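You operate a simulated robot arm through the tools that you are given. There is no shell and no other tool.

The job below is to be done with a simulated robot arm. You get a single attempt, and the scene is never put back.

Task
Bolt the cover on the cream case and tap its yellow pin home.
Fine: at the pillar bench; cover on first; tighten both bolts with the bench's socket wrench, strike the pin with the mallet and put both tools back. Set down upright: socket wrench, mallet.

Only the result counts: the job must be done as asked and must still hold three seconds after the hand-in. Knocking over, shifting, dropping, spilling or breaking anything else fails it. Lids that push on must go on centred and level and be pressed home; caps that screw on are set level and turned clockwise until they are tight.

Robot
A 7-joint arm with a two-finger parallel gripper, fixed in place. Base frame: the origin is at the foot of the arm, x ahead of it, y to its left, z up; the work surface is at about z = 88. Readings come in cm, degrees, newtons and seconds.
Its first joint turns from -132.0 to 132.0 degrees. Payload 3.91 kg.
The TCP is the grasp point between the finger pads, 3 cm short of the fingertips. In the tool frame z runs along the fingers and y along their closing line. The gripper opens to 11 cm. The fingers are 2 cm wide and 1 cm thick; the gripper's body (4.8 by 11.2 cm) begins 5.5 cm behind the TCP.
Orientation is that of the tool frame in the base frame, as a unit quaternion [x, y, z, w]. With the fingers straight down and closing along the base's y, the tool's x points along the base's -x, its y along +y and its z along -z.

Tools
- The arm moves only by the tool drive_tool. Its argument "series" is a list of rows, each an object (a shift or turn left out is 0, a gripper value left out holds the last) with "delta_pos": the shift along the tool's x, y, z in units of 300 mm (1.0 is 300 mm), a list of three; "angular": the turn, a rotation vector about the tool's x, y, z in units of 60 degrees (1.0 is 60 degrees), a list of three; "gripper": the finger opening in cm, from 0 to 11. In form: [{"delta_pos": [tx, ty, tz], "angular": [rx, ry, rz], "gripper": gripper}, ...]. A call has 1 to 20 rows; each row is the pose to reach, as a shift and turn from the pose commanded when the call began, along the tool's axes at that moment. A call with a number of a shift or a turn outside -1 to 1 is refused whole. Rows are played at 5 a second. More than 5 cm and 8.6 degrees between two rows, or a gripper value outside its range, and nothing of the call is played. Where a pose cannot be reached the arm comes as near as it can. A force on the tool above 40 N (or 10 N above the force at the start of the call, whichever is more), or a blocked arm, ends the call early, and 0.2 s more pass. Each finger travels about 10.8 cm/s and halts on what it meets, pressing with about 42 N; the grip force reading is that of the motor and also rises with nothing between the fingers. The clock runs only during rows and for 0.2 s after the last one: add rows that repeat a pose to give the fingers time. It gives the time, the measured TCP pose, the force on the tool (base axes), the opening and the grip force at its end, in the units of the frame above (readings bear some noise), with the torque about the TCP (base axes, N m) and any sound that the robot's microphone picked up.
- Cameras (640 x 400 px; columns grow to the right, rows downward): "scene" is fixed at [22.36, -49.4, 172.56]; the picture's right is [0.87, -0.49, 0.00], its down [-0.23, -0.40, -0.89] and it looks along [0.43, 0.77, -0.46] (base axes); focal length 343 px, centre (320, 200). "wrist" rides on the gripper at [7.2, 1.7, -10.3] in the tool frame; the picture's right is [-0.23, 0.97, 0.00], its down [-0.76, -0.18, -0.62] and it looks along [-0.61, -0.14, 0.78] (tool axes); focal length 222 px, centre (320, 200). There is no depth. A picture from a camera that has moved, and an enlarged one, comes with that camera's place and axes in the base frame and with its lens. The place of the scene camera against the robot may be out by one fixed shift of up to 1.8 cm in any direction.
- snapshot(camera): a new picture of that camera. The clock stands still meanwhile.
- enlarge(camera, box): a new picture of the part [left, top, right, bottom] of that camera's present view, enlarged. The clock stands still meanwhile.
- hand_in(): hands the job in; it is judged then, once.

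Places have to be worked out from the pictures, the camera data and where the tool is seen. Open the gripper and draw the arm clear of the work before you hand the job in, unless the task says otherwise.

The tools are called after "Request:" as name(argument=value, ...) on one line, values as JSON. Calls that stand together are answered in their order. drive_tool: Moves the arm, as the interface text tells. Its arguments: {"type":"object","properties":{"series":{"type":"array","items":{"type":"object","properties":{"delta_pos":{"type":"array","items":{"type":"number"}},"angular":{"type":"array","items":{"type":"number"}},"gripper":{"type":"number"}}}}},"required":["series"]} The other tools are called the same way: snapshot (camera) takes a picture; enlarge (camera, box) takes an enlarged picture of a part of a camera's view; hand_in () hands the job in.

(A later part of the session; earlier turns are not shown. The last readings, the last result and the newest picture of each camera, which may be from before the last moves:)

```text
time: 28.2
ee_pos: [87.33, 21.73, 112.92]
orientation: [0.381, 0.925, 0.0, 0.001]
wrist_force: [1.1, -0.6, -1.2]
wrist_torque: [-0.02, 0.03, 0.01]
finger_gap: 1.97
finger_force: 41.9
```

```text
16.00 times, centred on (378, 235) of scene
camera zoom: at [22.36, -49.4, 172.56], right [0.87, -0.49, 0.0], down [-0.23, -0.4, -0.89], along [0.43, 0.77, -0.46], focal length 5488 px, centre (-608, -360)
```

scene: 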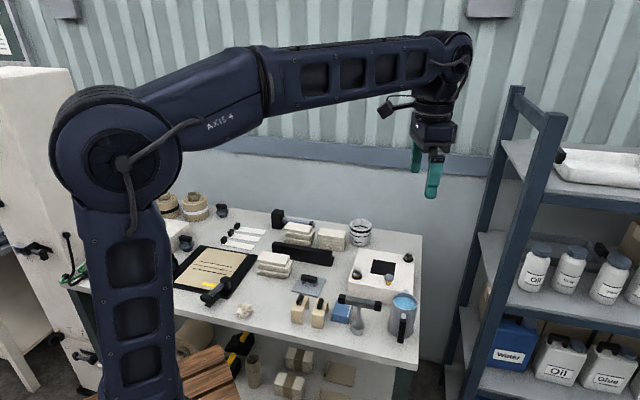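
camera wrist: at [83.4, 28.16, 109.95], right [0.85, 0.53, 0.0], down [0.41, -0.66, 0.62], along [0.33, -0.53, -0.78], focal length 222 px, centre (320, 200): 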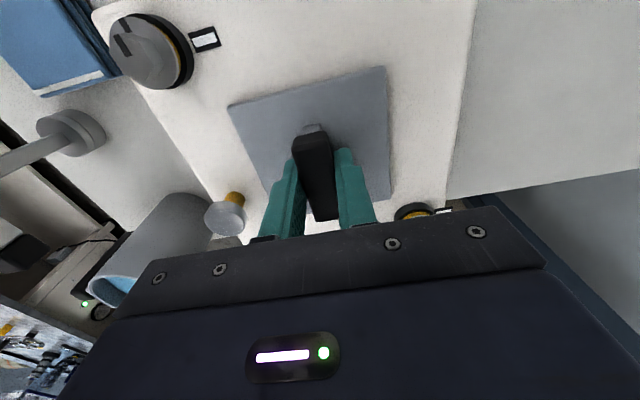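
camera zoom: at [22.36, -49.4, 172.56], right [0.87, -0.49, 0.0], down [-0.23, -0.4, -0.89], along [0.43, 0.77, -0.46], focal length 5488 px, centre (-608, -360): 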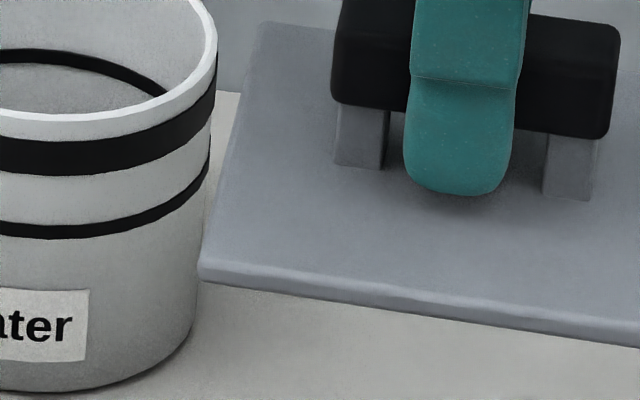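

The plate is ~0.5 cm thick, so the earlier placement was about 0.3 cm too far along tool +y (fine along the other axis). I shift −0.3 cm in tool y and lower it again.

Request:
drive_tool(series=[{"delta_pos": [0, -0.01, 0.05]}, {"delta_pos": [0, -0.01, 0.18]}, {"delta_pos": [0, -0.01, 0.31]}, {"delta_pos": [0, -0.01, 0.4]}, {"delta_pos": [0, -0.01, 0.43]}, {"delta_pos": [0, -0.01, 0.442]}, {"delta_pos": [0, -0.01, 0.45]}, {"delta_pos": [0, -0.01, 0.45]}])

Request:
enlarge(camera="scene", box=[360, 245, 410, 285])

```text
time: 30.0
ee_pos: [87.08, 21.56, 99.45]
orientation: [0.381, 0.925, 0.0, 0.0]
wrist_force: [-0.5, -0.8, 4.2]
wrist_torque: [-0.01, 0.02, -0.02]
finger_gap: 1.96
finger_force: 41.7
```

```text
10.00 times, centred on (385, 265) of scene
camera zoom: at [22.36, -49.4, 172.56], right [0.87, -0.49, 0.0], down [-0.23, -0.4, -0.89], along [0.43, 0.77, -0.46], focal length 3430 px, centre (-330, -450)
```

zoom: 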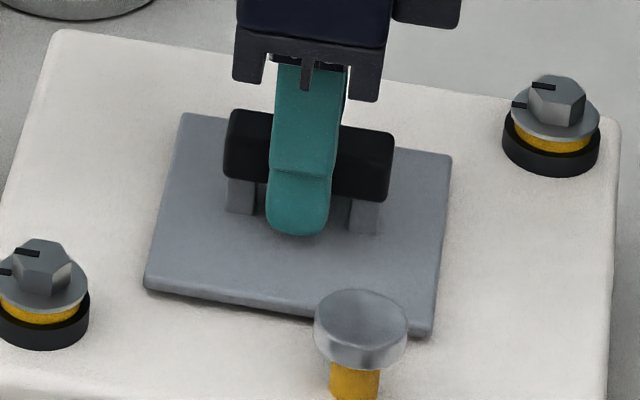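

The cover now sits centred (overhangs ≈0.8/0.6 cm front/back, even sideways) with light contact. I press gently, open the fingers to 4 cm, and rise straight up.

Request:
drive_tool(series=[{"delta_pos": [0, 0, 0.004]}, {"delta_pos": [0, 0, 0.007]}, {"delta_pos": [0, 0, 0.0]}, {"delta_pos": [0, 0, 0.0], "gripper": 3}, {"delta_pos": [0, 0, 0.0], "gripper": 4}, {"delta_pos": [0, 0, 0.0], "gripper": 4}, {"delta_pos": [0, 0, -0.06]}, {"delta_pos": [0, 0, -0.15]}, {"delta_pos": [0, 0, -0.3]}, {"delta_pos": [0, 0, -0.45]}, {"delta_pos": [0, 0, -0.6]}, {"delta_pos": [0, 0, -0.6]}])

Request:
enlarge(camera="scene", box=[360, 245, 410, 285])

Request:
snapshot(camera="wrist")

```text
time: 32.6
ee_pos: [87.15, 21.54, 117.19]
orientation: [0.381, 0.925, 0.001, 0.0]
wrist_force: [0.6, 0.0, -0.6]
wrist_torque: [0.01, 0.0, 0.02]
finger_gap: 3.99
finger_force: 0.1
```

```text
10.00 times, centred on (385, 265) of scene
camera zoom: at [22.36, -49.4, 172.56], right [0.87, -0.49, 0.0], down [-0.23, -0.4, -0.89], along [0.43, 0.77, -0.46], focal length 3430 px, centre (-330, -450)
```

zoom: 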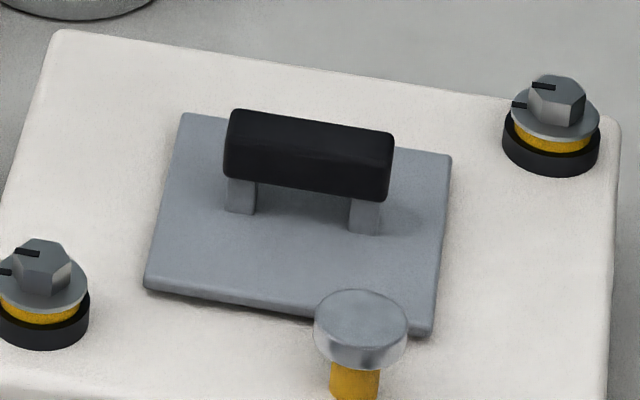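

```text
taken
camera wrist: at [83.2, 27.92, 127.71], right [0.85, 0.53, 0.0], down [0.42, -0.66, 0.62], along [0.33, -0.53, -0.78], focal length 222 px, centre (320, 200)
```

wrist: 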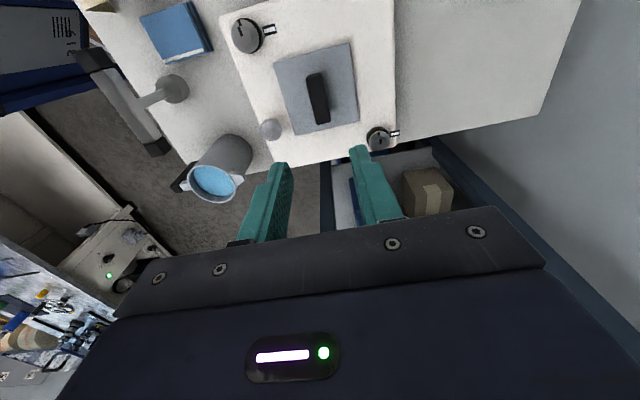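

The cover is seated flat. This view shows both bolts and the pin, so I enlarge it to measure their positions.

Request:
enlarge(camera="wrist", box=[210, 0, 430, 160])

Request:
enlarge(camera="wrist", box=[225, 10, 285, 55])

Request:
enlarge(camera="wrist", box=[355, 115, 415, 160])

```text
2.50 times, centred on (320, 80) of wrist
camera zoom: at [83.2, 27.92, 127.71], right [0.85, 0.53, 0.0], down [0.42, -0.66, 0.62], along [0.33, -0.53, -0.78], focal length 555 px, centre (320, 500)
```

zoom: 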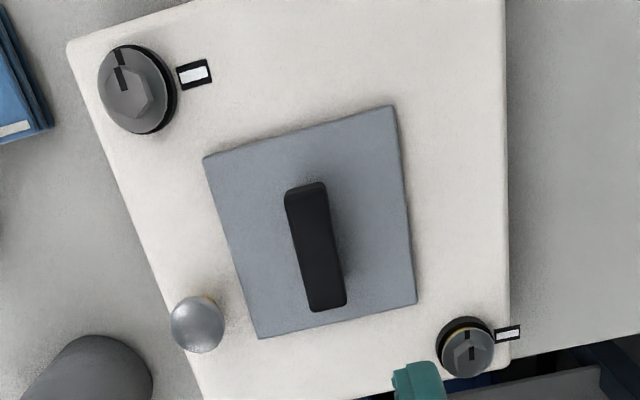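

```text
8.89 times, centred on (255, 32) of wrist
camera zoom: at [83.2, 27.92, 127.71], right [0.85, 0.53, 0.0], down [0.42, -0.66, 0.62], along [0.33, -0.53, -0.78], focal length 1974 px, centre (898, 1689)
```

zoom: 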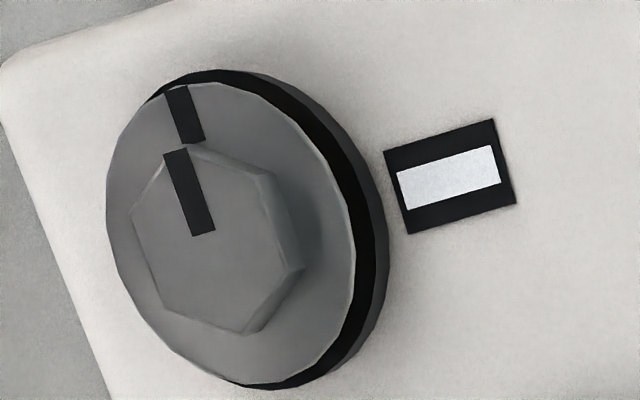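

```text
8.89 times, centred on (385, 138) of wrist
camera zoom: at [83.2, 27.92, 127.71], right [0.85, 0.53, 0.0], down [0.42, -0.66, 0.62], along [0.33, -0.53, -0.78], focal length 1974 px, centre (-258, 756)
```

zoom: 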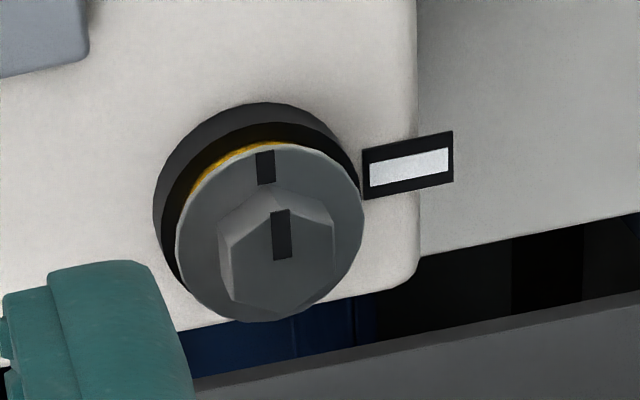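

Bolt 1 is at about (76.7, 22.3) and bolt 2 at about (97.9, 20.8), each tick needing ~90° clockwise to reach its white mark. I test whether the arm can stand over bolt 2 at wrench height.

Request:
drive_tool(series=[{"delta_pos": [-0.068, 0.06, 0.04]}, {"delta_pos": [-0.137, 0.119, 0.08]}, {"delta_pos": [-0.205, 0.179, 0.12]}, {"delta_pos": [-0.273, 0.238, 0.16]}, {"delta_pos": [-0.273, 0.238, 0.2]}, {"delta_pos": [-0.273, 0.238, 0.2]}])

Request:
snapshot(camera="scene")

Request:
snapshot(camera="wrist")

```text
time: 34.0
ee_pos: [97.81, 20.92, 111.39]
orientation: [0.381, 0.925, 0.0, 0.0]
wrist_force: [0.4, -0.5, -0.1]
wrist_torque: [-0.05, 0.02, -0.02]
finger_gap: 3.99
finger_force: 0.0
```

```text
taken
```

scene: 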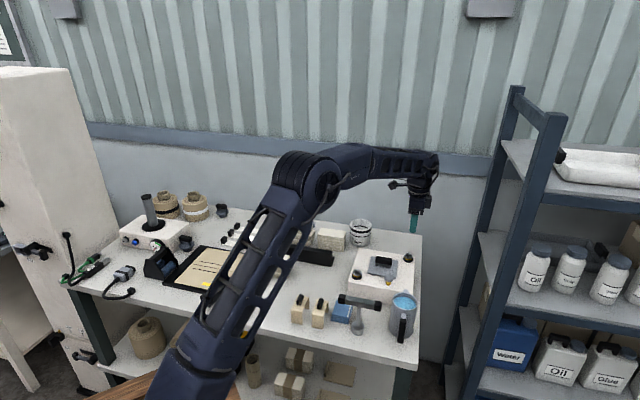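

```text
taken
camera wrist: at [93.94, 27.24, 121.77], right [0.85, 0.53, 0.0], down [0.42, -0.66, 0.62], along [0.33, -0.53, -0.78], focal length 222 px, centre (320, 200)
```

wrist: 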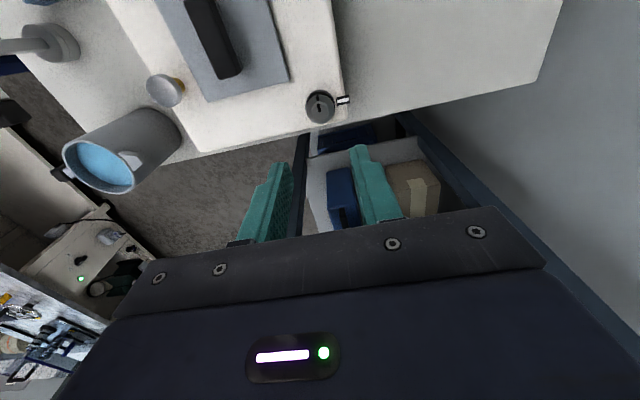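

The arm reaches over bolt 2. I enlarge this near-vertical view to refine bolt 2's location.

Request:
enlarge(camera="wrist", box=[290, 80, 360, 128])

```text
8.33 times, centred on (325, 104) of wrist
camera zoom: at [93.94, 27.24, 121.77], right [0.85, 0.53, 0.0], down [0.42, -0.66, 0.62], along [0.33, -0.53, -0.78], focal length 1851 px, centre (278, 1000)
```

zoom: 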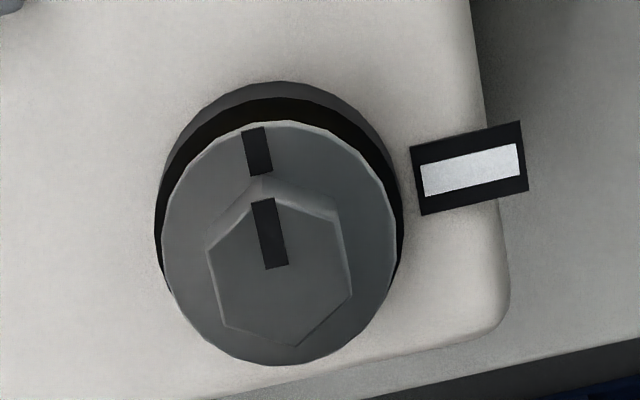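

Bolt 2 confirmed at (97.95, 20.83). Next I move over to the T-handled socket wrench to measure it.

Request:
drive_tool(series=[{"delta_pos": [0.0, 0.0, -0.15]}, {"delta_pos": [0.049, -0.124, -0.3]}, {"delta_pos": [0.099, -0.247, -0.3]}, {"delta_pos": [0.148, -0.371, -0.3]}, {"delta_pos": [0.197, -0.495, -0.3]}, {"delta_pos": [0.247, -0.618, -0.3]}, {"delta_pos": [0.296, -0.742, -0.3]}, {"delta_pos": [0.345, -0.865, -0.3]}, {"delta_pos": [0.395, -0.989, -0.3]}, {"delta_pos": [0.395, -0.989, -0.3]}])

Request:
snapshot(camera="wrist")

Request:
enlarge(camera="wrist", box=[220, 50, 420, 175])

Request:
enlarge(camera="scene", box=[320, 270, 440, 360])

```text
refused: row 2 steps farther than a row can; nothing moved
```

```text
taken
camera wrist: at [93.94, 27.24, 121.77], right [0.85, 0.53, 0.0], down [0.42, -0.66, 0.62], along [0.33, -0.53, -0.78], focal length 222 px, centre (320, 200)
```

wrist: 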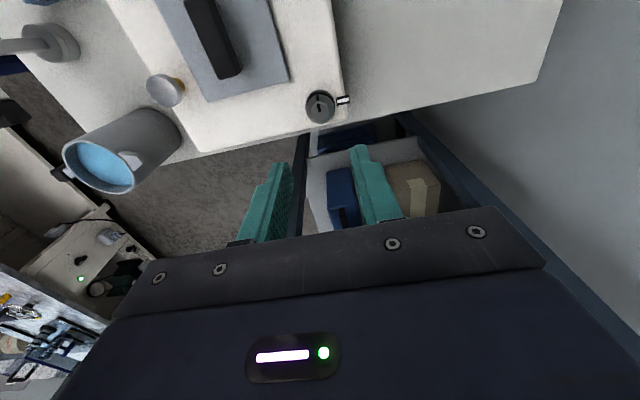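

```text
3.20 times, centred on (320, 112) of wrist
camera zoom: at [93.94, 27.24, 121.77], right [0.85, 0.53, 0.0], down [0.42, -0.66, 0.62], along [0.33, -0.53, -0.78], focal length 711 px, centre (320, 480)
```

zoom: 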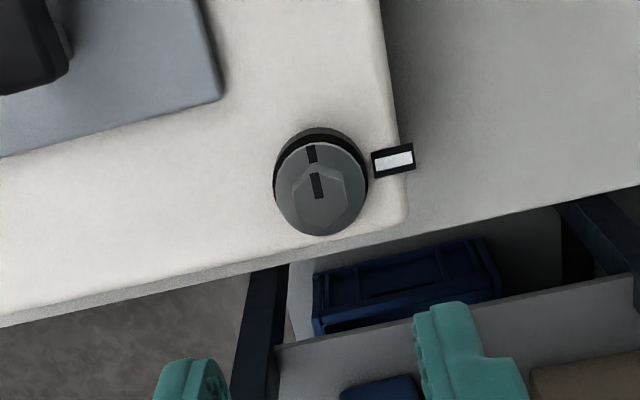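

```text
4.44 times, centred on (380, 315) of scene
camera zoom: at [22.36, -49.4, 172.56], right [0.87, -0.49, 0.0], down [-0.23, -0.4, -0.89], along [0.43, 0.77, -0.46], focal length 1524 px, centre (53, -311)
```

zoom: 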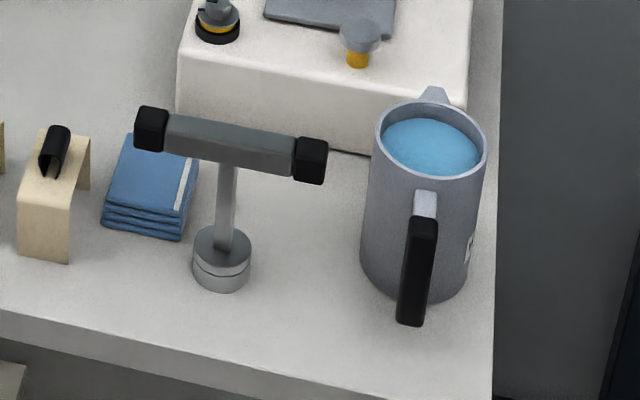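

One row was too long; I resend the move with smaller steps.

Request:
drive_tool(series=[{"delta_pos": [0.0, 0.0, -0.15]}, {"delta_pos": [0.02, -0.05, -0.28]}, {"delta_pos": [0.06, -0.15, -0.3]}, {"delta_pos": [0.115, -0.29, -0.3]}, {"delta_pos": [0.17, -0.43, -0.3]}, {"delta_pos": [0.225, -0.57, -0.3]}, {"delta_pos": [0.28, -0.71, -0.3]}, {"delta_pos": [0.335, -0.85, -0.3]}, {"delta_pos": [0.395, -0.989, -0.3]}, {"delta_pos": [0.395, -0.989, -0.3]}])

Request:
snapshot(camera="wrist")

Request:
enlarge(camera="wrist", box=[220, 50, 420, 175])

```text
time: 36.2
ee_pos: [68.41, 8.13, 120.45]
orientation: [0.38, 0.925, 0.0, -0.001]
wrist_force: [-0.4, 0.6, 0.4]
wrist_torque: [0.01, 0.03, -0.02]
finger_gap: 4.0
finger_force: 0.1
```

```text
taken
camera wrist: at [64.39, 14.61, 130.83], right [0.85, 0.53, 0.0], down [0.42, -0.66, 0.62], along [0.33, -0.53, -0.78], focal length 222 px, centre (320, 200)
```

wrist: 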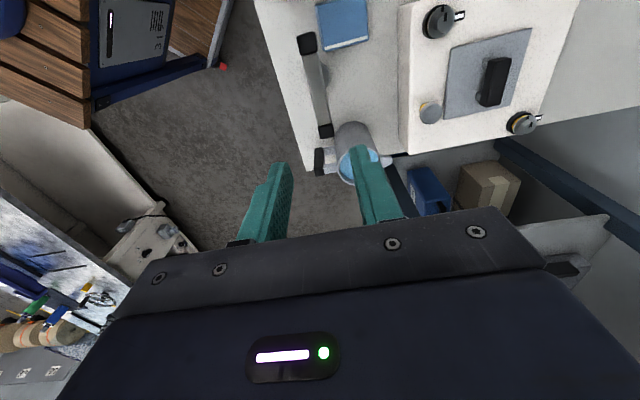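

```text
3.20 times, centred on (320, 112) of wrist
camera zoom: at [64.39, 14.61, 130.83], right [0.85, 0.53, 0.0], down [0.42, -0.66, 0.62], along [0.33, -0.53, -0.78], focal length 711 px, centre (320, 480)
```

zoom: 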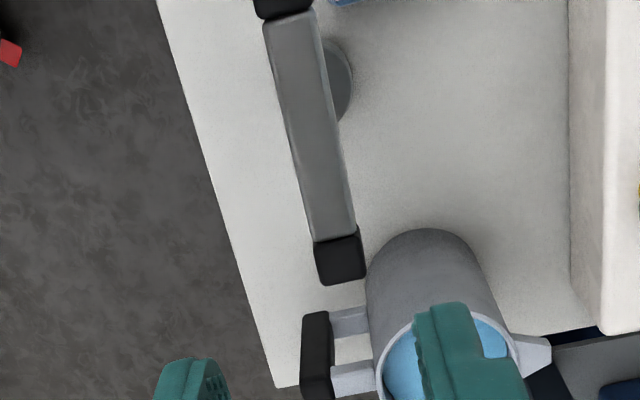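

The wrench bar runs along tool x (azimuth ≈ −45°), its centre near (67.8, 8.7). I go to hover directly above it lower down to refine centre and height.

Request:
drive_tool(series=[{"delta_pos": [0.013, 0.0, 0.12], "gripper": 5}, {"delta_pos": [0.026, -0.001, 0.24], "gripper": 5}, {"delta_pos": [0.026, -0.001, 0.3], "gripper": 5}, {"delta_pos": [0.026, -0.001, 0.3], "gripper": 5}])

Request:
snapshot(camera="wrist")

Request:
enlarge(camera="wrist", box=[220, 80, 420, 205])

Request:
enlarge(camera="scene", box=[320, 255, 420, 330])

```text
time: 37.2
ee_pos: [68.14, 8.8, 111.3]
orientation: [0.382, 0.924, 0.0, 0.0]
wrist_force: [0.3, -0.2, 0.5]
wrist_torque: [-0.01, -0.01, -0.02]
finger_gap: 5.01
finger_force: 0.0
```

```text
taken
camera wrist: at [64.02, 15.15, 121.78], right [0.85, 0.53, 0.0], down [0.42, -0.66, 0.62], along [0.33, -0.53, -0.78], focal length 222 px, centre (320, 200)
```

wrist: 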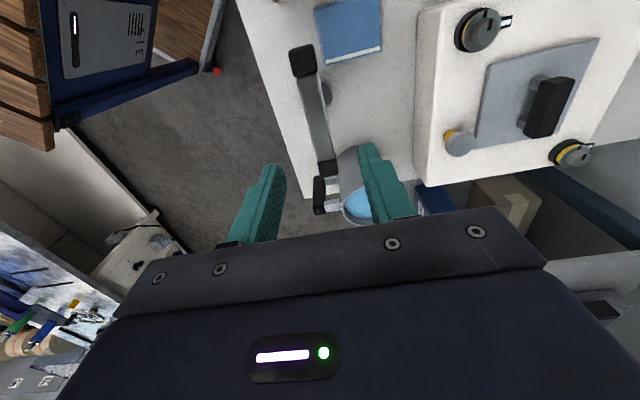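

```text
3.20 times, centred on (320, 142) of wrist
camera zoom: at [64.02, 15.15, 121.78], right [0.85, 0.53, 0.0], down [0.42, -0.66, 0.62], along [0.33, -0.53, -0.78], focal length 711 px, centre (320, 384)
```

zoom: 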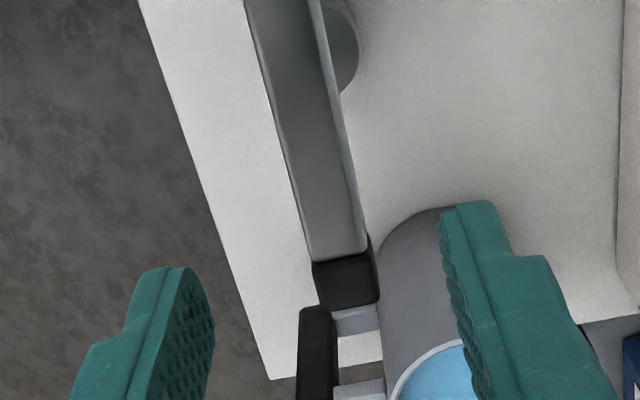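

```text
5.33 times, centred on (370, 292) of scene
camera zoom: at [22.36, -49.4, 172.56], right [0.87, -0.49, 0.0], down [-0.23, -0.4, -0.89], along [0.43, 0.77, -0.46], focal length 1829 px, centre (53, -293)
```

zoom: 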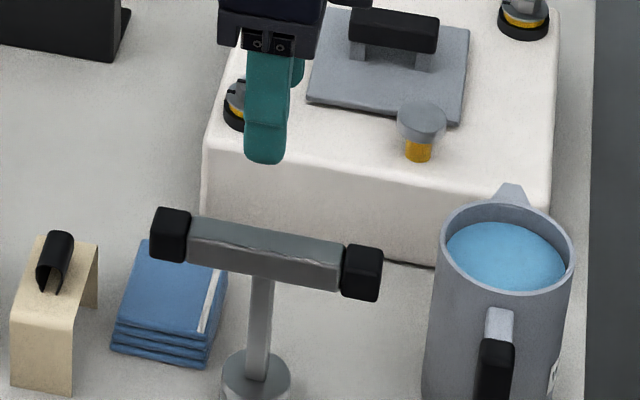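

The bar's centre works out at tool offset (−0.45, −0.4) cm with its mid-height near z≈98.2, and the shaft is centred under it. I align and descend with the fingers open at 5 cm.

Request:
drive_tool(series=[{"delta_pos": [-0.015, -0.0133, 0.1]}, {"delta_pos": [-0.015, -0.0133, 0.22]}, {"delta_pos": [-0.015, -0.0133, 0.32]}, {"delta_pos": [-0.015, -0.0133, 0.38]}, {"delta_pos": [-0.015, -0.0133, 0.38]}])

Request:
snapshot(camera="wrist")

Request:
enlarge(camera="scene", box=[320, 265, 420, 340])

```text
time: 38.4
ee_pos: [68.02, 8.13, 99.85]
orientation: [0.38, 0.925, 0.0, 0.0]
wrist_force: [1.3, -0.6, 0.0]
wrist_torque: [-0.01, 0.0, 0.02]
finger_gap: 5.0
finger_force: 0.0
```

```text
taken
camera wrist: at [64.06, 14.52, 110.26], right [0.85, 0.53, 0.0], down [0.42, -0.66, 0.62], along [0.33, -0.53, -0.78], focal length 222 px, centre (320, 200)
```

wrist: 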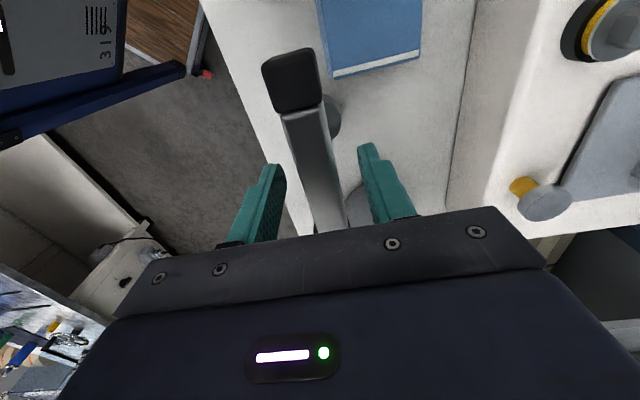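

```text
5.33 times, centred on (370, 302) of scene
camera zoom: at [22.36, -49.4, 172.56], right [0.87, -0.49, 0.0], down [-0.23, -0.4, -0.89], along [0.43, 0.77, -0.46], focal length 1829 px, centre (53, -347)
```

zoom: 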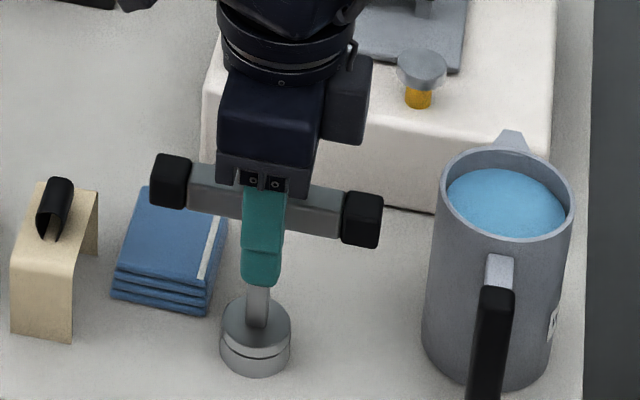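

The fingers straddle the bar centrally over the shaft at bar mid-height. I close the gripper.

Request:
drive_tool(series=[{"delta_pos": [0, 0, 0.01]}, {"delta_pos": [0, 0, 0.01], "gripper": 3.5}, {"delta_pos": [0, 0, 0.01], "gripper": 2.5}, {"delta_pos": [0, 0, 0.01], "gripper": 1}, {"delta_pos": [0, 0, 0.01], "gripper": 0}, {"delta_pos": [0, 0, 0.01], "gripper": 0}])

Request:
enlarge(camera="scene", box=[320, 265, 420, 340])

Request:
snapshot(camera="wrist")

```text
time: 39.8
ee_pos: [68.03, 8.12, 99.56]
orientation: [0.381, 0.925, 0.0, 0.0]
wrist_force: [0.0, 0.1, -0.5]
wrist_torque: [-0.04, -0.02, -0.01]
finger_gap: 1.97
finger_force: 41.6
```

```text
5.33 times, centred on (370, 302) of scene
camera zoom: at [22.36, -49.4, 172.56], right [0.87, -0.49, 0.0], down [-0.23, -0.4, -0.89], along [0.43, 0.77, -0.46], focal length 1829 px, centre (53, -347)
```

zoom: 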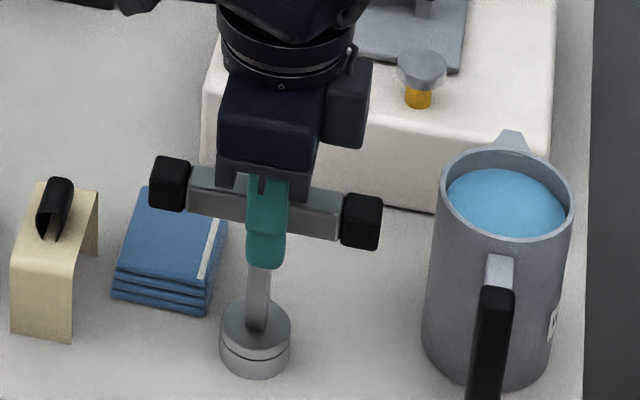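

```text
taken
camera wrist: at [64.04, 14.47, 110.07], right [0.85, 0.53, 0.0], down [0.42, -0.66, 0.62], along [0.33, -0.53, -0.78], focal length 222 px, centre (320, 200)
```

wrist: 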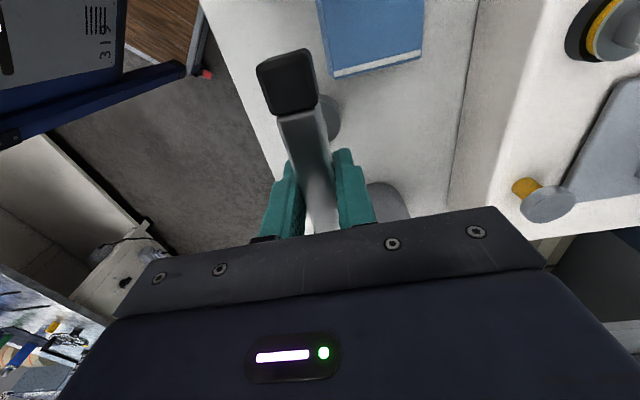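

The wrench is gripped (gap 1.97) at TCP (68.03, 8.12, 99.56) — I note this as its parking pose. I lift it 16 cm straight up and check that it hangs vertical.

Request:
drive_tool(series=[{"delta_pos": [0, 0, -0.05]}, {"delta_pos": [0, 0, -0.15]}, {"delta_pos": [0, 0, -0.28]}, {"delta_pos": [0, 0, -0.41]}, {"delta_pos": [0, 0, -0.54]}, {"delta_pos": [0, 0, -0.54]}])

Request:
enlarge(camera="scene", box=[300, 215, 420, 305])

Request:
snapshot(camera="wrist")

```text
time: 41.2
ee_pos: [68.07, 7.81, 115.93]
orientation: [0.381, 0.924, 0.0, 0.0]
wrist_force: [0.4, 0.3, -3.0]
wrist_torque: [0.02, 0.0, 0.04]
finger_gap: 1.98
finger_force: 41.9
```

```text
4.44 times, centred on (360, 260) of scene
camera zoom: at [22.36, -49.4, 172.56], right [0.87, -0.49, 0.0], down [-0.23, -0.4, -0.89], along [0.43, 0.77, -0.46], focal length 1524 px, centre (142, -67)
```

zoom: 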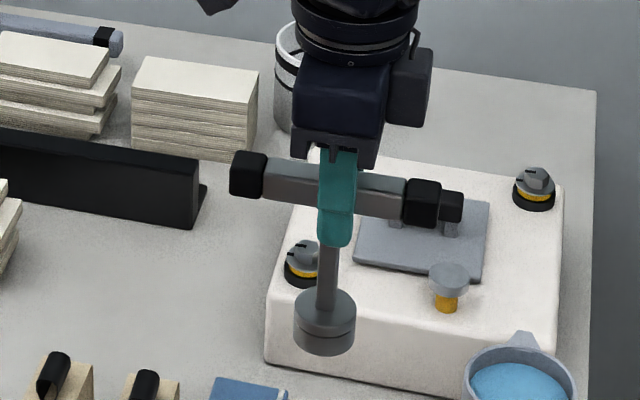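

```text
taken
camera wrist: at [64.0, 14.32, 126.3], right [0.85, 0.53, 0.0], down [0.42, -0.66, 0.62], along [0.33, -0.53, -0.78], focal length 222 px, centre (320, 200)
```

wrist: 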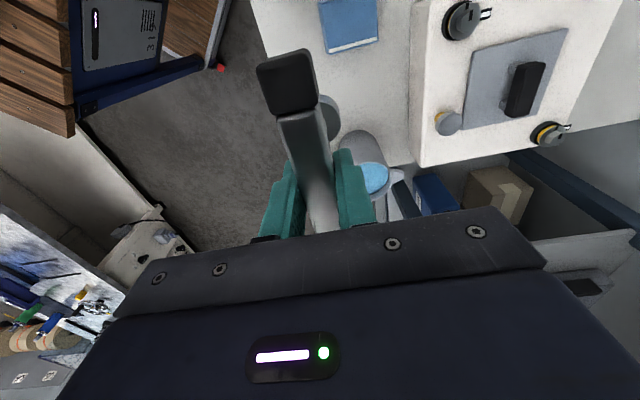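

The wrench hangs vertical (about 3 N). I enlarge the wrist view to find the socket's offset from the tool axis.

Request:
enlarge(camera="wrist", box=[250, 45, 390, 133])

Request:
enlarge(camera="scene", box=[340, 245, 400, 300])

```text
4.55 times, centred on (320, 89) of wrist
camera zoom: at [64.0, 14.32, 126.3], right [0.85, 0.53, 0.0], down [0.42, -0.66, 0.62], along [0.33, -0.53, -0.78], focal length 1010 px, centre (320, 704)
```

zoom: 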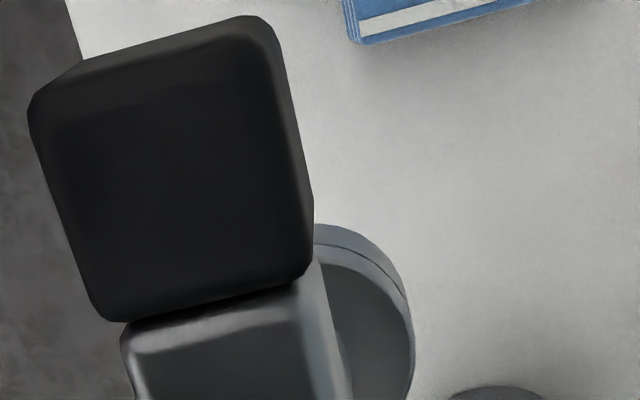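

```text
7.27 times, centred on (370, 272) of scene
camera zoom: at [22.36, -49.4, 172.56], right [0.87, -0.49, 0.0], down [-0.23, -0.4, -0.89], along [0.43, 0.77, -0.46], focal length 2494 px, centre (-44, -327)
```

zoom: 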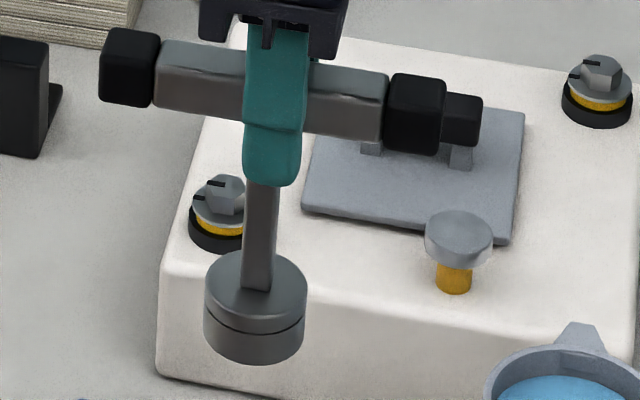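

The socket axis is near tool offset (+0.3, 0). I carry the wrench over bolt 1, pre-turning it 60° counter-clockwise so that the later clockwise turn stays in a comfortable joint range.

Request:
drive_tool(series=[{"delta_pos": [0.016, 0.069, 0.01], "angular": [0, 0, -0.125]}, {"delta_pos": [0.032, 0.138, 0.02], "angular": [0, 0, -0.25]}, {"delta_pos": [0.048, 0.207, 0.03], "angular": [0, 0, -0.375]}, {"delta_pos": [0.064, 0.275, 0.04], "angular": [0, 0, -0.5]}, {"delta_pos": [0.081, 0.344, 0.05], "angular": [0, 0, -0.625]}, {"delta_pos": [0.097, 0.413, 0.06], "angular": [0, 0, -0.75]}, {"delta_pos": [0.113, 0.482, 0.07], "angular": [0, 0, -0.875]}, {"delta_pos": [0.129, 0.551, 0.083], "angular": [0, 0, -1.0]}, {"delta_pos": [0.129, 0.551, 0.083], "angular": [0, 0, -1.0]}])

Request:
snapshot(camera="wrist")

Request:
enlarge(camera="scene", box=[310, 200, 430, 290])

```text
time: 43.2
ee_pos: [76.88, 22.46, 113.36]
orientation: [-0.133, 0.991, 0.0, 0.0]
wrist_force: [-0.6, 0.3, -3.0]
wrist_torque: [0.01, 0.0, -0.02]
finger_gap: 1.98
finger_force: 42.1
```

```text
taken
camera wrist: at [69.41, 22.36, 123.81], right [-0.04, 1.0, 0.0], down [0.78, 0.03, 0.62], along [0.62, 0.02, -0.78], focal length 222 px, centre (320, 200)
```

wrist: 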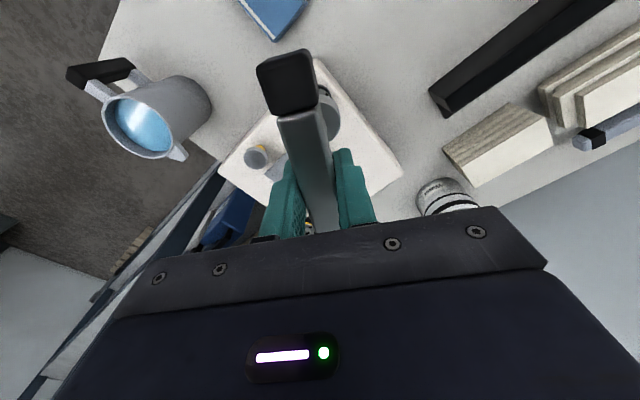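

```text
4.44 times, centred on (370, 245) of scene
camera zoom: at [22.36, -49.4, 172.56], right [0.87, -0.49, 0.0], down [-0.23, -0.4, -0.89], along [0.43, 0.77, -0.46], focal length 1524 px, centre (98, 0)
```

zoom: 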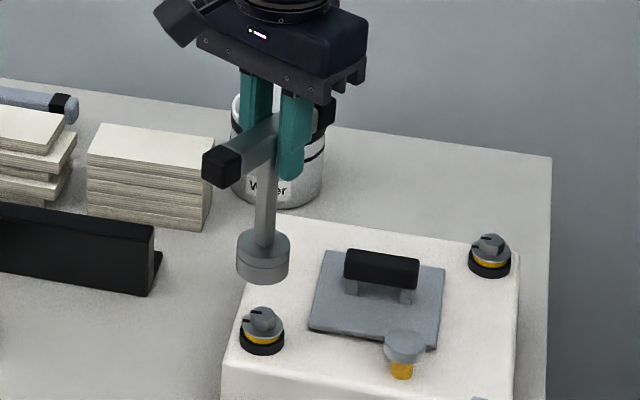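

The socket hangs above bolt 1. I enlarge this for a careful plumb-line check before lowering.

Request:
enlarge(camera="scene", box=[355, 240, 395, 285])

Request:
enlarge(camera="wrist", box=[270, 50, 410, 138])

```text
8.89 times, centred on (375, 262) of scene
camera zoom: at [22.36, -49.4, 172.56], right [0.87, -0.49, 0.0], down [-0.23, -0.4, -0.89], along [0.43, 0.77, -0.46], focal length 3049 px, centre (-169, -356)
```

zoom: 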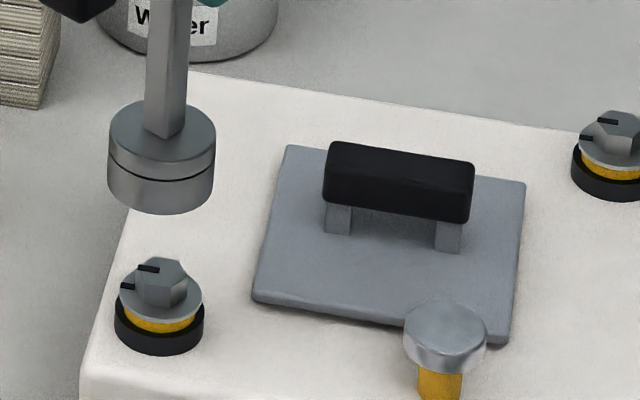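

```text
4.55 times, centred on (340, 94) of wrist
camera zoom: at [69.41, 22.36, 123.81], right [-0.04, 1.0, 0.0], down [0.78, 0.03, 0.62], along [0.62, 0.02, -0.78], focal length 1010 px, centre (229, 682)
```

zoom: 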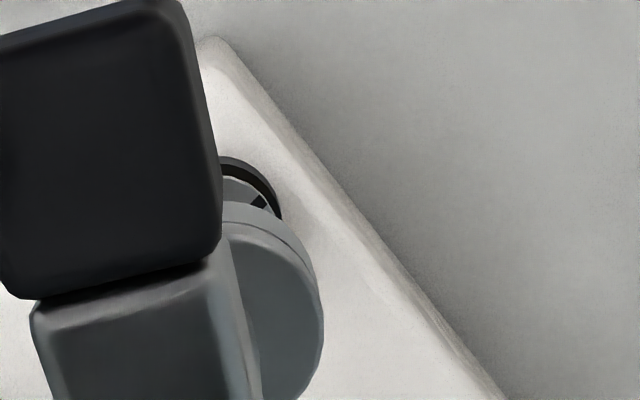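

Plumb-line checks from both cameras say the socket should shift about (−0.05, −0.16) cm in the tool frame. I apply that and lower to just above the bolt head, then look.

Request:
drive_tool(series=[{"delta_pos": [-0.0017, -0.0053, 0.03]}, {"delta_pos": [-0.0017, -0.0053, 0.07]}, {"delta_pos": [-0.0017, -0.0053, 0.1]}, {"delta_pos": [-0.0017, -0.0053, 0.11]}, {"delta_pos": [-0.0017, -0.0053, 0.11]}])

Request:
enlarge(camera="scene", box=[355, 240, 395, 285])

Request:
enlarge(camera="wrist", box=[270, 50, 410, 138])

```text
time: 44.4
ee_pos: [77.04, 22.31, 110.1]
orientation: [-0.133, 0.991, 0.0, 0.0]
wrist_force: [0.1, -0.5, -2.8]
wrist_torque: [-0.03, -0.01, 0.03]
finger_gap: 1.98
finger_force: 42.2
```

```text
8.89 times, centred on (375, 262) of scene
camera zoom: at [22.36, -49.4, 172.56], right [0.87, -0.49, 0.0], down [-0.23, -0.4, -0.89], along [0.43, 0.77, -0.46], focal length 3049 px, centre (-169, -356)
```

zoom: 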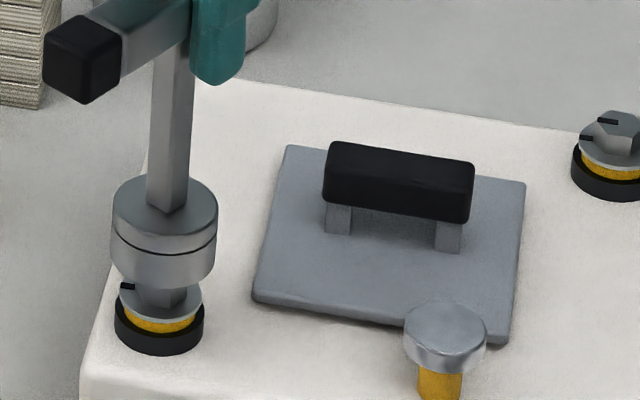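

```text
4.55 times, centred on (340, 94) of wrist
camera zoom: at [69.59, 22.18, 120.52], right [-0.04, 1.0, 0.0], down [0.78, 0.03, 0.62], along [0.62, 0.02, -0.78], focal length 1010 px, centre (229, 682)
```

zoom: 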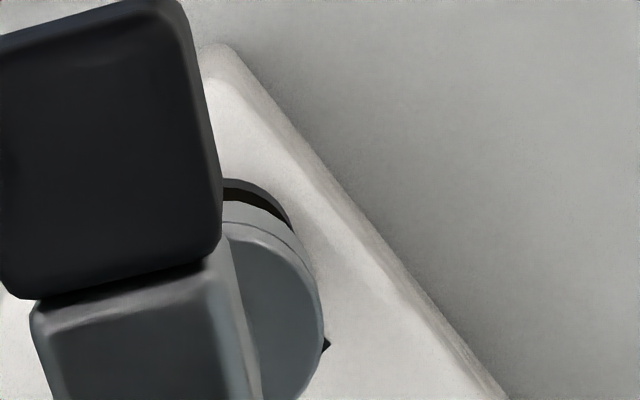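

The socket is plumb over bolt 1. I lower gently in small steps to feel whether it drops over the hex head.

Request:
drive_tool(series=[{"delta_pos": [0, 0, 0.01]}, {"delta_pos": [0, 0, 0.02]}, {"delta_pos": [0, 0, 0.027]}, {"delta_pos": [0, 0, 0.033]}, {"delta_pos": [0, 0, 0.033]}])

Request:
enlarge(camera="scene", box=[355, 240, 395, 285])

```text
time: 45.6
ee_pos: [77.04, 22.38, 109.18]
orientation: [-0.132, 0.991, 0.0, 0.0]
wrist_force: [0.5, -0.1, -3.1]
wrist_torque: [0.01, -0.01, 0.0]
finger_gap: 1.97
finger_force: 41.6
```

```text
8.89 times, centred on (375, 262) of scene
camera zoom: at [22.36, -49.4, 172.56], right [0.87, -0.49, 0.0], down [-0.23, -0.4, -0.89], along [0.43, 0.77, -0.46], focal length 3049 px, centre (-169, -356)
```

zoom: 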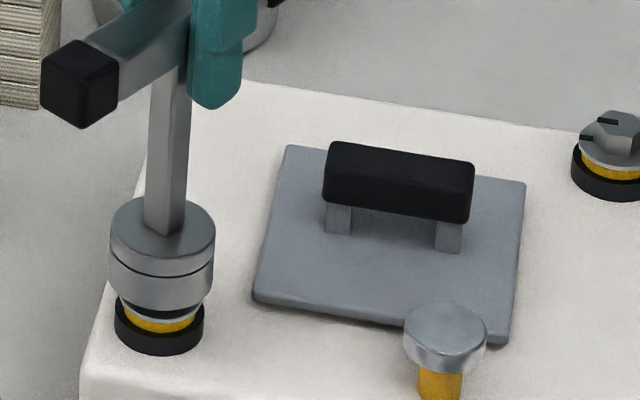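

No contact yet, and the socket is already around the hex. I keep lowering in small steps.

Request:
drive_tool(series=[{"delta_pos": [0, 0, 0.007]}, {"delta_pos": [0, 0, 0.014]}, {"delta_pos": [0, 0, 0.02]}, {"delta_pos": [0, 0, 0.025]}, {"delta_pos": [0, 0, 0.03]}, {"delta_pos": [0, 0, 0.03]}])

Request:
enlarge(camera="scene", box=[355, 240, 395, 285])

```text
time: 47.0
ee_pos: [77.01, 22.28, 108.35]
orientation: [-0.132, 0.991, 0.001, 0.0]
wrist_force: [-1.1, 0.0, 0.7]
wrist_torque: [-0.09, 0.11, 0.0]
finger_gap: 1.98
finger_force: 42.3
```

```text
8.89 times, centred on (375, 262) of scene
camera zoom: at [22.36, -49.4, 172.56], right [0.87, -0.49, 0.0], down [-0.23, -0.4, -0.89], along [0.43, 0.77, -0.46], focal length 3049 px, centre (-169, -356)
```

zoom: 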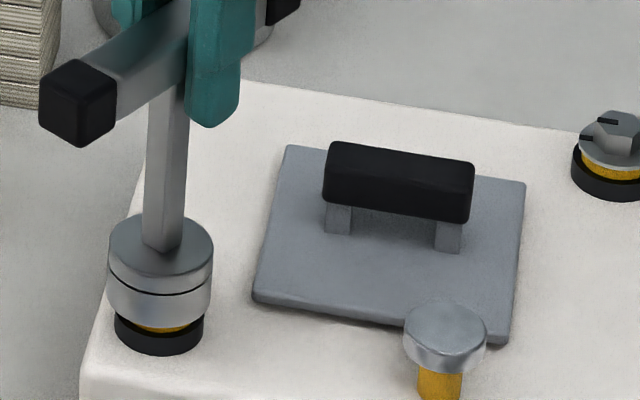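

The socket is fully over the head with light contact. I now turn clockwise in small steps about the socket axis and watch the torque.

Request:
drive_tool(series=[{"delta_pos": [0, 0, 0.002]}, {"delta_pos": [0.0, -0.0007, 0.002], "angular": [0, 0, 0.08]}, {"delta_pos": [0.0, -0.0015, 0.003], "angular": [0, 0, 0.16]}, {"delta_pos": [0.0003, -0.0022, 0.003], "angular": [0, 0, 0.24]}, {"delta_pos": [0.0005, -0.003, 0.004], "angular": [0, 0, 0.32]}, {"delta_pos": [0.0005, -0.003, 0.004], "angular": [0, 0, 0.32]}])

Request:
enlarge(camera="scene", box=[355, 240, 395, 285])

```text
time: 48.4
ee_pos: [76.92, 22.4, 108.16]
orientation: [0.035, 0.999, 0.0, 0.001]
wrist_force: [7.3, -0.1, 18.9]
wrist_torque: [-0.02, -0.49, 0.03]
finger_gap: 1.98
finger_force: 42.4
```

```text
8.89 times, centred on (375, 262) of scene
camera zoom: at [22.36, -49.4, 172.56], right [0.87, -0.49, 0.0], down [-0.23, -0.4, -0.89], along [0.43, 0.77, -0.46], focal length 3049 px, centre (-169, -356)
```

zoom: 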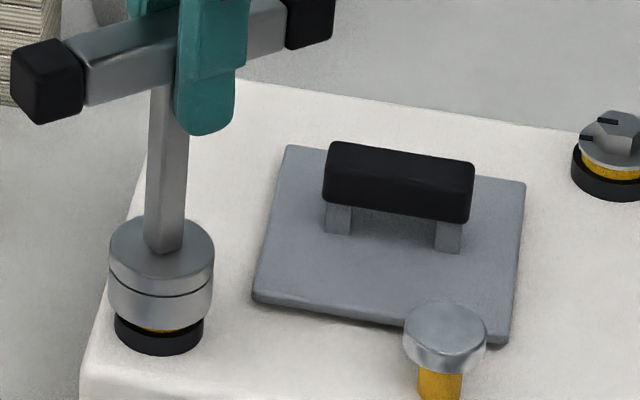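

The turn goes with little torque and ~20 N downward contact. I continue another 48° clockwise, easing the press slightly and correcting the small sideways load.

Request:
drive_tool(series=[{"delta_pos": [-0.0018, -0.0009, -0.002], "angular": [0, 0, 0.1]}, {"delta_pos": [-0.0015, -0.0018, -0.002], "angular": [0, 0, 0.2]}, {"delta_pos": [-0.0012, -0.0027, -0.002], "angular": [0, 0, 0.3]}, {"delta_pos": [-0.0007, -0.0035, -0.001], "angular": [0, 0, 0.4]}, {"delta_pos": [-0.0001, -0.0043, -0.001], "angular": [0, 0, 0.5]}, {"delta_pos": [0.0005, -0.005, 0.0], "angular": [0, 0, 0.6]}, {"delta_pos": [0.0012, -0.0056, 0.0], "angular": [0, 0, 0.7]}, {"delta_pos": [0.0019, -0.0061, 0.0], "angular": [0, 0, 0.8]}, {"delta_pos": [0.0019, -0.0061, 0.0], "angular": [0, 0, 0.8]}])

Request:
enlarge(camera="scene", box=[345, 220, 415, 285])

```text
time: 50.4
ee_pos: [76.74, 22.11, 108.1]
orientation: [0.438, 0.899, -0.001, 0.0]
wrist_force: [0.1, 0.9, -3.4]
wrist_torque: [-0.01, 0.0, 0.24]
finger_gap: 1.96
finger_force: 42.0
```

```text
6.15 times, centred on (380, 252) of scene
camera zoom: at [22.36, -49.4, 172.56], right [0.87, -0.49, 0.0], down [-0.23, -0.4, -0.89], along [0.43, 0.77, -0.46], focal length 2111 px, centre (-49, -123)
```

zoom: 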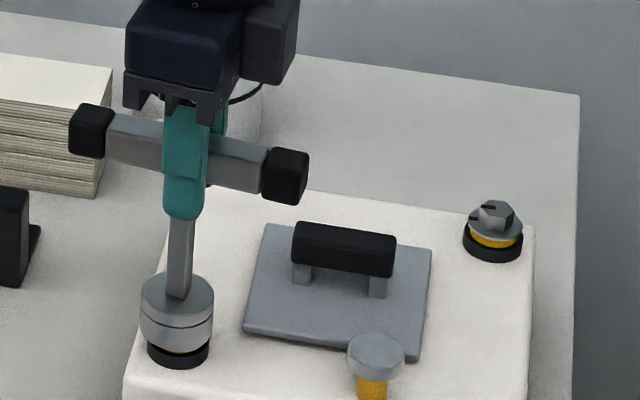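

A reaction torque of +0.24 N·m now shows the socket is driving the bolt, and the yellow band is disappearing. I continue clockwise another 30°.

Request:
drive_tool(series=[{"delta_pos": [0.0001, -0.0008, 0.002], "angular": [0, 0, 0.083]}, {"delta_pos": [0.0003, -0.0015, 0.003], "angular": [0, 0, 0.167]}, {"delta_pos": [0.0007, -0.0023, 0.004], "angular": [0, 0, 0.25]}, {"delta_pos": [0.001, -0.003, 0.004], "angular": [0, 0, 0.333]}, {"delta_pos": [0.0015, -0.0037, 0.004], "angular": [0, 0, 0.417]}, {"delta_pos": [0.002, -0.0043, 0.004], "angular": [0, 0, 0.5]}, {"delta_pos": [0.002, -0.0043, 0.004], "angular": [0, 0, 0.5]}])

Request:
enlarge(camera="scene", box=[345, 220, 415, 285])

```text
time: 52.0
ee_pos: [76.72, 21.92, 108.01]
orientation: [0.656, 0.755, 0.0, 0.0]
wrist_force: [0.3, 0.3, -3.9]
wrist_torque: [-0.04, -0.02, 0.3]
finger_gap: 1.96
finger_force: 41.7
```

```text
6.15 times, centred on (380, 252) of scene
camera zoom: at [22.36, -49.4, 172.56], right [0.87, -0.49, 0.0], down [-0.23, -0.4, -0.89], along [0.43, 0.77, -0.46], focal length 2111 px, centre (-49, -123)
```

zoom: 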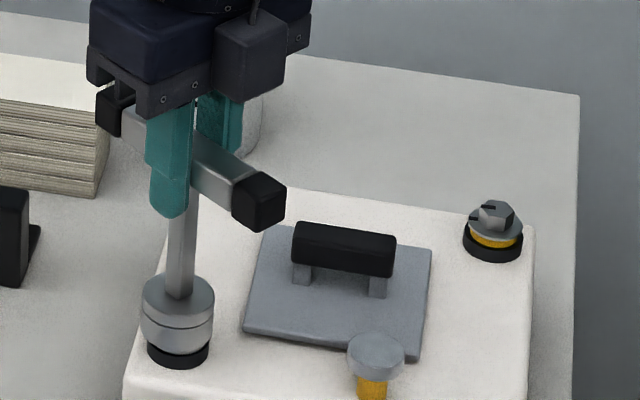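

The yellow band is hidden now; torque is 0.30 N·m. I keep turning in another 24° to look for the tight stop.

Request:
drive_tool(series=[{"delta_pos": [0.0001, -0.0008, 0.002], "angular": [0, 0, 0.08]}, {"delta_pos": [0.0003, -0.0015, 0.003], "angular": [0, 0, 0.16]}, {"delta_pos": [0.0006, -0.0022, 0.004], "angular": [0, 0, 0.24]}, {"delta_pos": [0.001, -0.0029, 0.004], "angular": [0, 0, 0.32]}, {"delta_pos": [0.0014, -0.0035, 0.004], "angular": [0, 0, 0.4]}, {"delta_pos": [0.0014, -0.0035, 0.004], "angular": [0, 0, 0.4]}])

Request:
enlarge(camera="scene", box=[345, 220, 415, 285])

```text
time: 53.4
ee_pos: [76.77, 21.98, 107.89]
orientation: [0.799, 0.601, 0.0, 0.0]
wrist_force: [0.0, 0.6, -2.5]
wrist_torque: [0.01, 0.03, 1.21]
finger_gap: 2.06
finger_force: 42.1
```

```text
6.15 times, centred on (380, 252) of scene
camera zoom: at [22.36, -49.4, 172.56], right [0.87, -0.49, 0.0], down [-0.23, -0.4, -0.89], along [0.43, 0.77, -0.46], focal length 2111 px, centre (-49, -123)
```

zoom: 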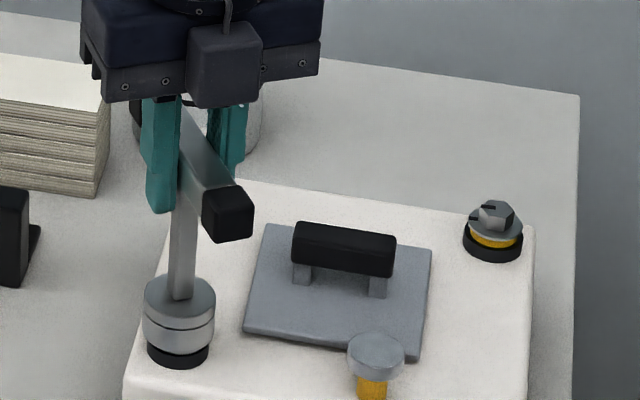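

Torque has jumped to 1.2 N·m, so the bolt is close to tight. I turn a few more degrees to see if it clicks or stops.

Request:
drive_tool(series=[{"delta_pos": [0.0, -0.0004, 0.0], "angular": [0, 0, 0.04]}, {"delta_pos": [0.0001, -0.0008, 0.0], "angular": [0, 0, 0.08]}, {"delta_pos": [0.0002, -0.0011, 0.0], "angular": [0, 0, 0.12]}, {"delta_pos": [0.0002, -0.0011, 0.0], "angular": [0, 0, 0.12]}])

Request:
snapshot(camera="wrist")

```text
time: 54.4
ee_pos: [76.6, 22.15, 107.93]
orientation: [0.835, 0.551, 0.001, 0.0]
wrist_force: [0.2, -0.6, -3.6]
wrist_torque: [-0.01, 0.01, 1.2]
finger_gap: 2.07
finger_force: 42.1
```

```text
taken
camera wrist: at [81.0, 28.2, 118.33], right [0.81, -0.59, 0.0], down [-0.46, -0.63, 0.62], along [-0.37, -0.5, -0.78], focal length 222 px, centre (320, 200)
```

wrist: 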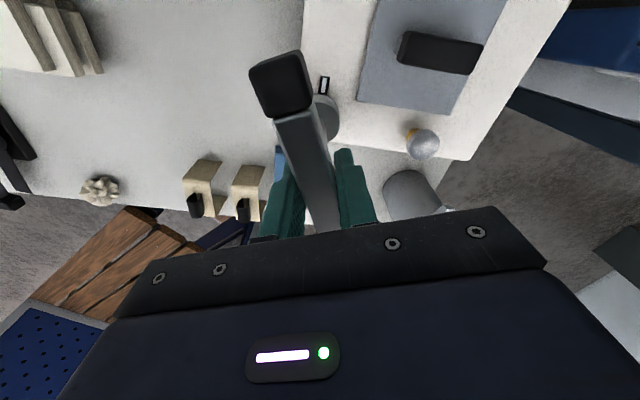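

Torque holds at 1.2 N·m. I lift the wrench clear by 5 cm to see the bolt's tick against the white mark.

Request:
drive_tool(series=[{"delta_pos": [0, 0, 0], "angular": [0, 0, -0.03]}, {"delta_pos": [0, 0, -0.03], "angular": [0, 0, -0.03]}, {"delta_pos": [0, 0, -0.08], "angular": [0, 0, -0.03]}, {"delta_pos": [0, 0, -0.15], "angular": [0, 0, -0.03]}, {"delta_pos": [0, 0, -0.2], "angular": [0, 0, -0.03]}, {"delta_pos": [0, 0, -0.2], "angular": [0, 0, -0.03]}])

Request:
enlarge(camera="scene", box=[355, 240, 395, 285])

Request:
enlarge(camera="wrist", box=[250, 40, 390, 127])

```text
time: 55.8
ee_pos: [76.74, 22.11, 113.83]
orientation: [0.826, 0.564, -0.001, 0.0]
wrist_force: [0.1, 0.2, -2.9]
wrist_torque: [-0.03, 0.03, -0.01]
finger_gap: 1.94
finger_force: 42.3
```

```text
8.89 times, centred on (375, 262) of scene
camera zoom: at [22.36, -49.4, 172.56], right [0.87, -0.49, 0.0], down [-0.23, -0.4, -0.89], along [0.43, 0.77, -0.46], focal length 3049 px, centre (-169, -356)
```

zoom: 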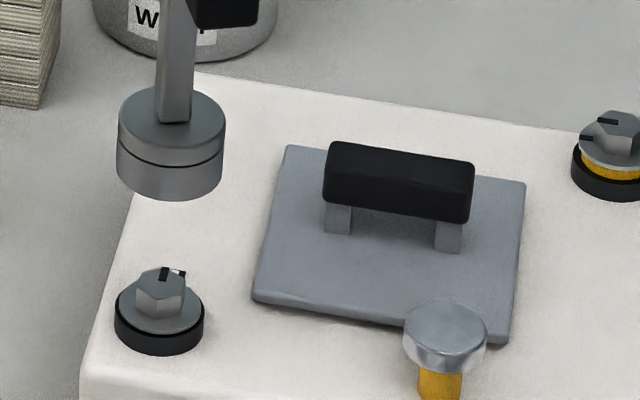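

```text
4.57 times, centred on (320, 84) of wrist
camera zoom: at [80.89, 28.33, 124.29], right [0.82, -0.57, 0.0], down [-0.44, -0.64, 0.62], along [-0.35, -0.51, -0.78], focal length 1015 px, centre (320, 733)
```

zoom: 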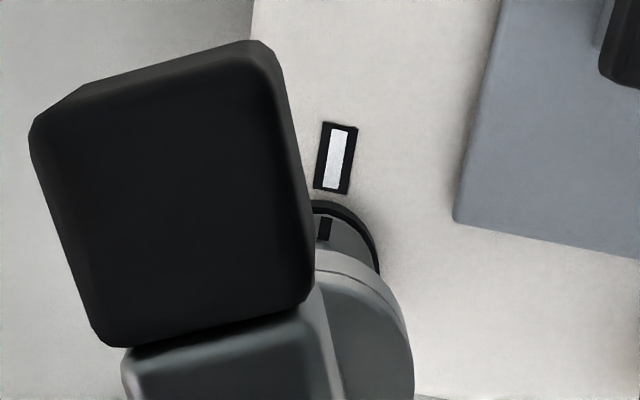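

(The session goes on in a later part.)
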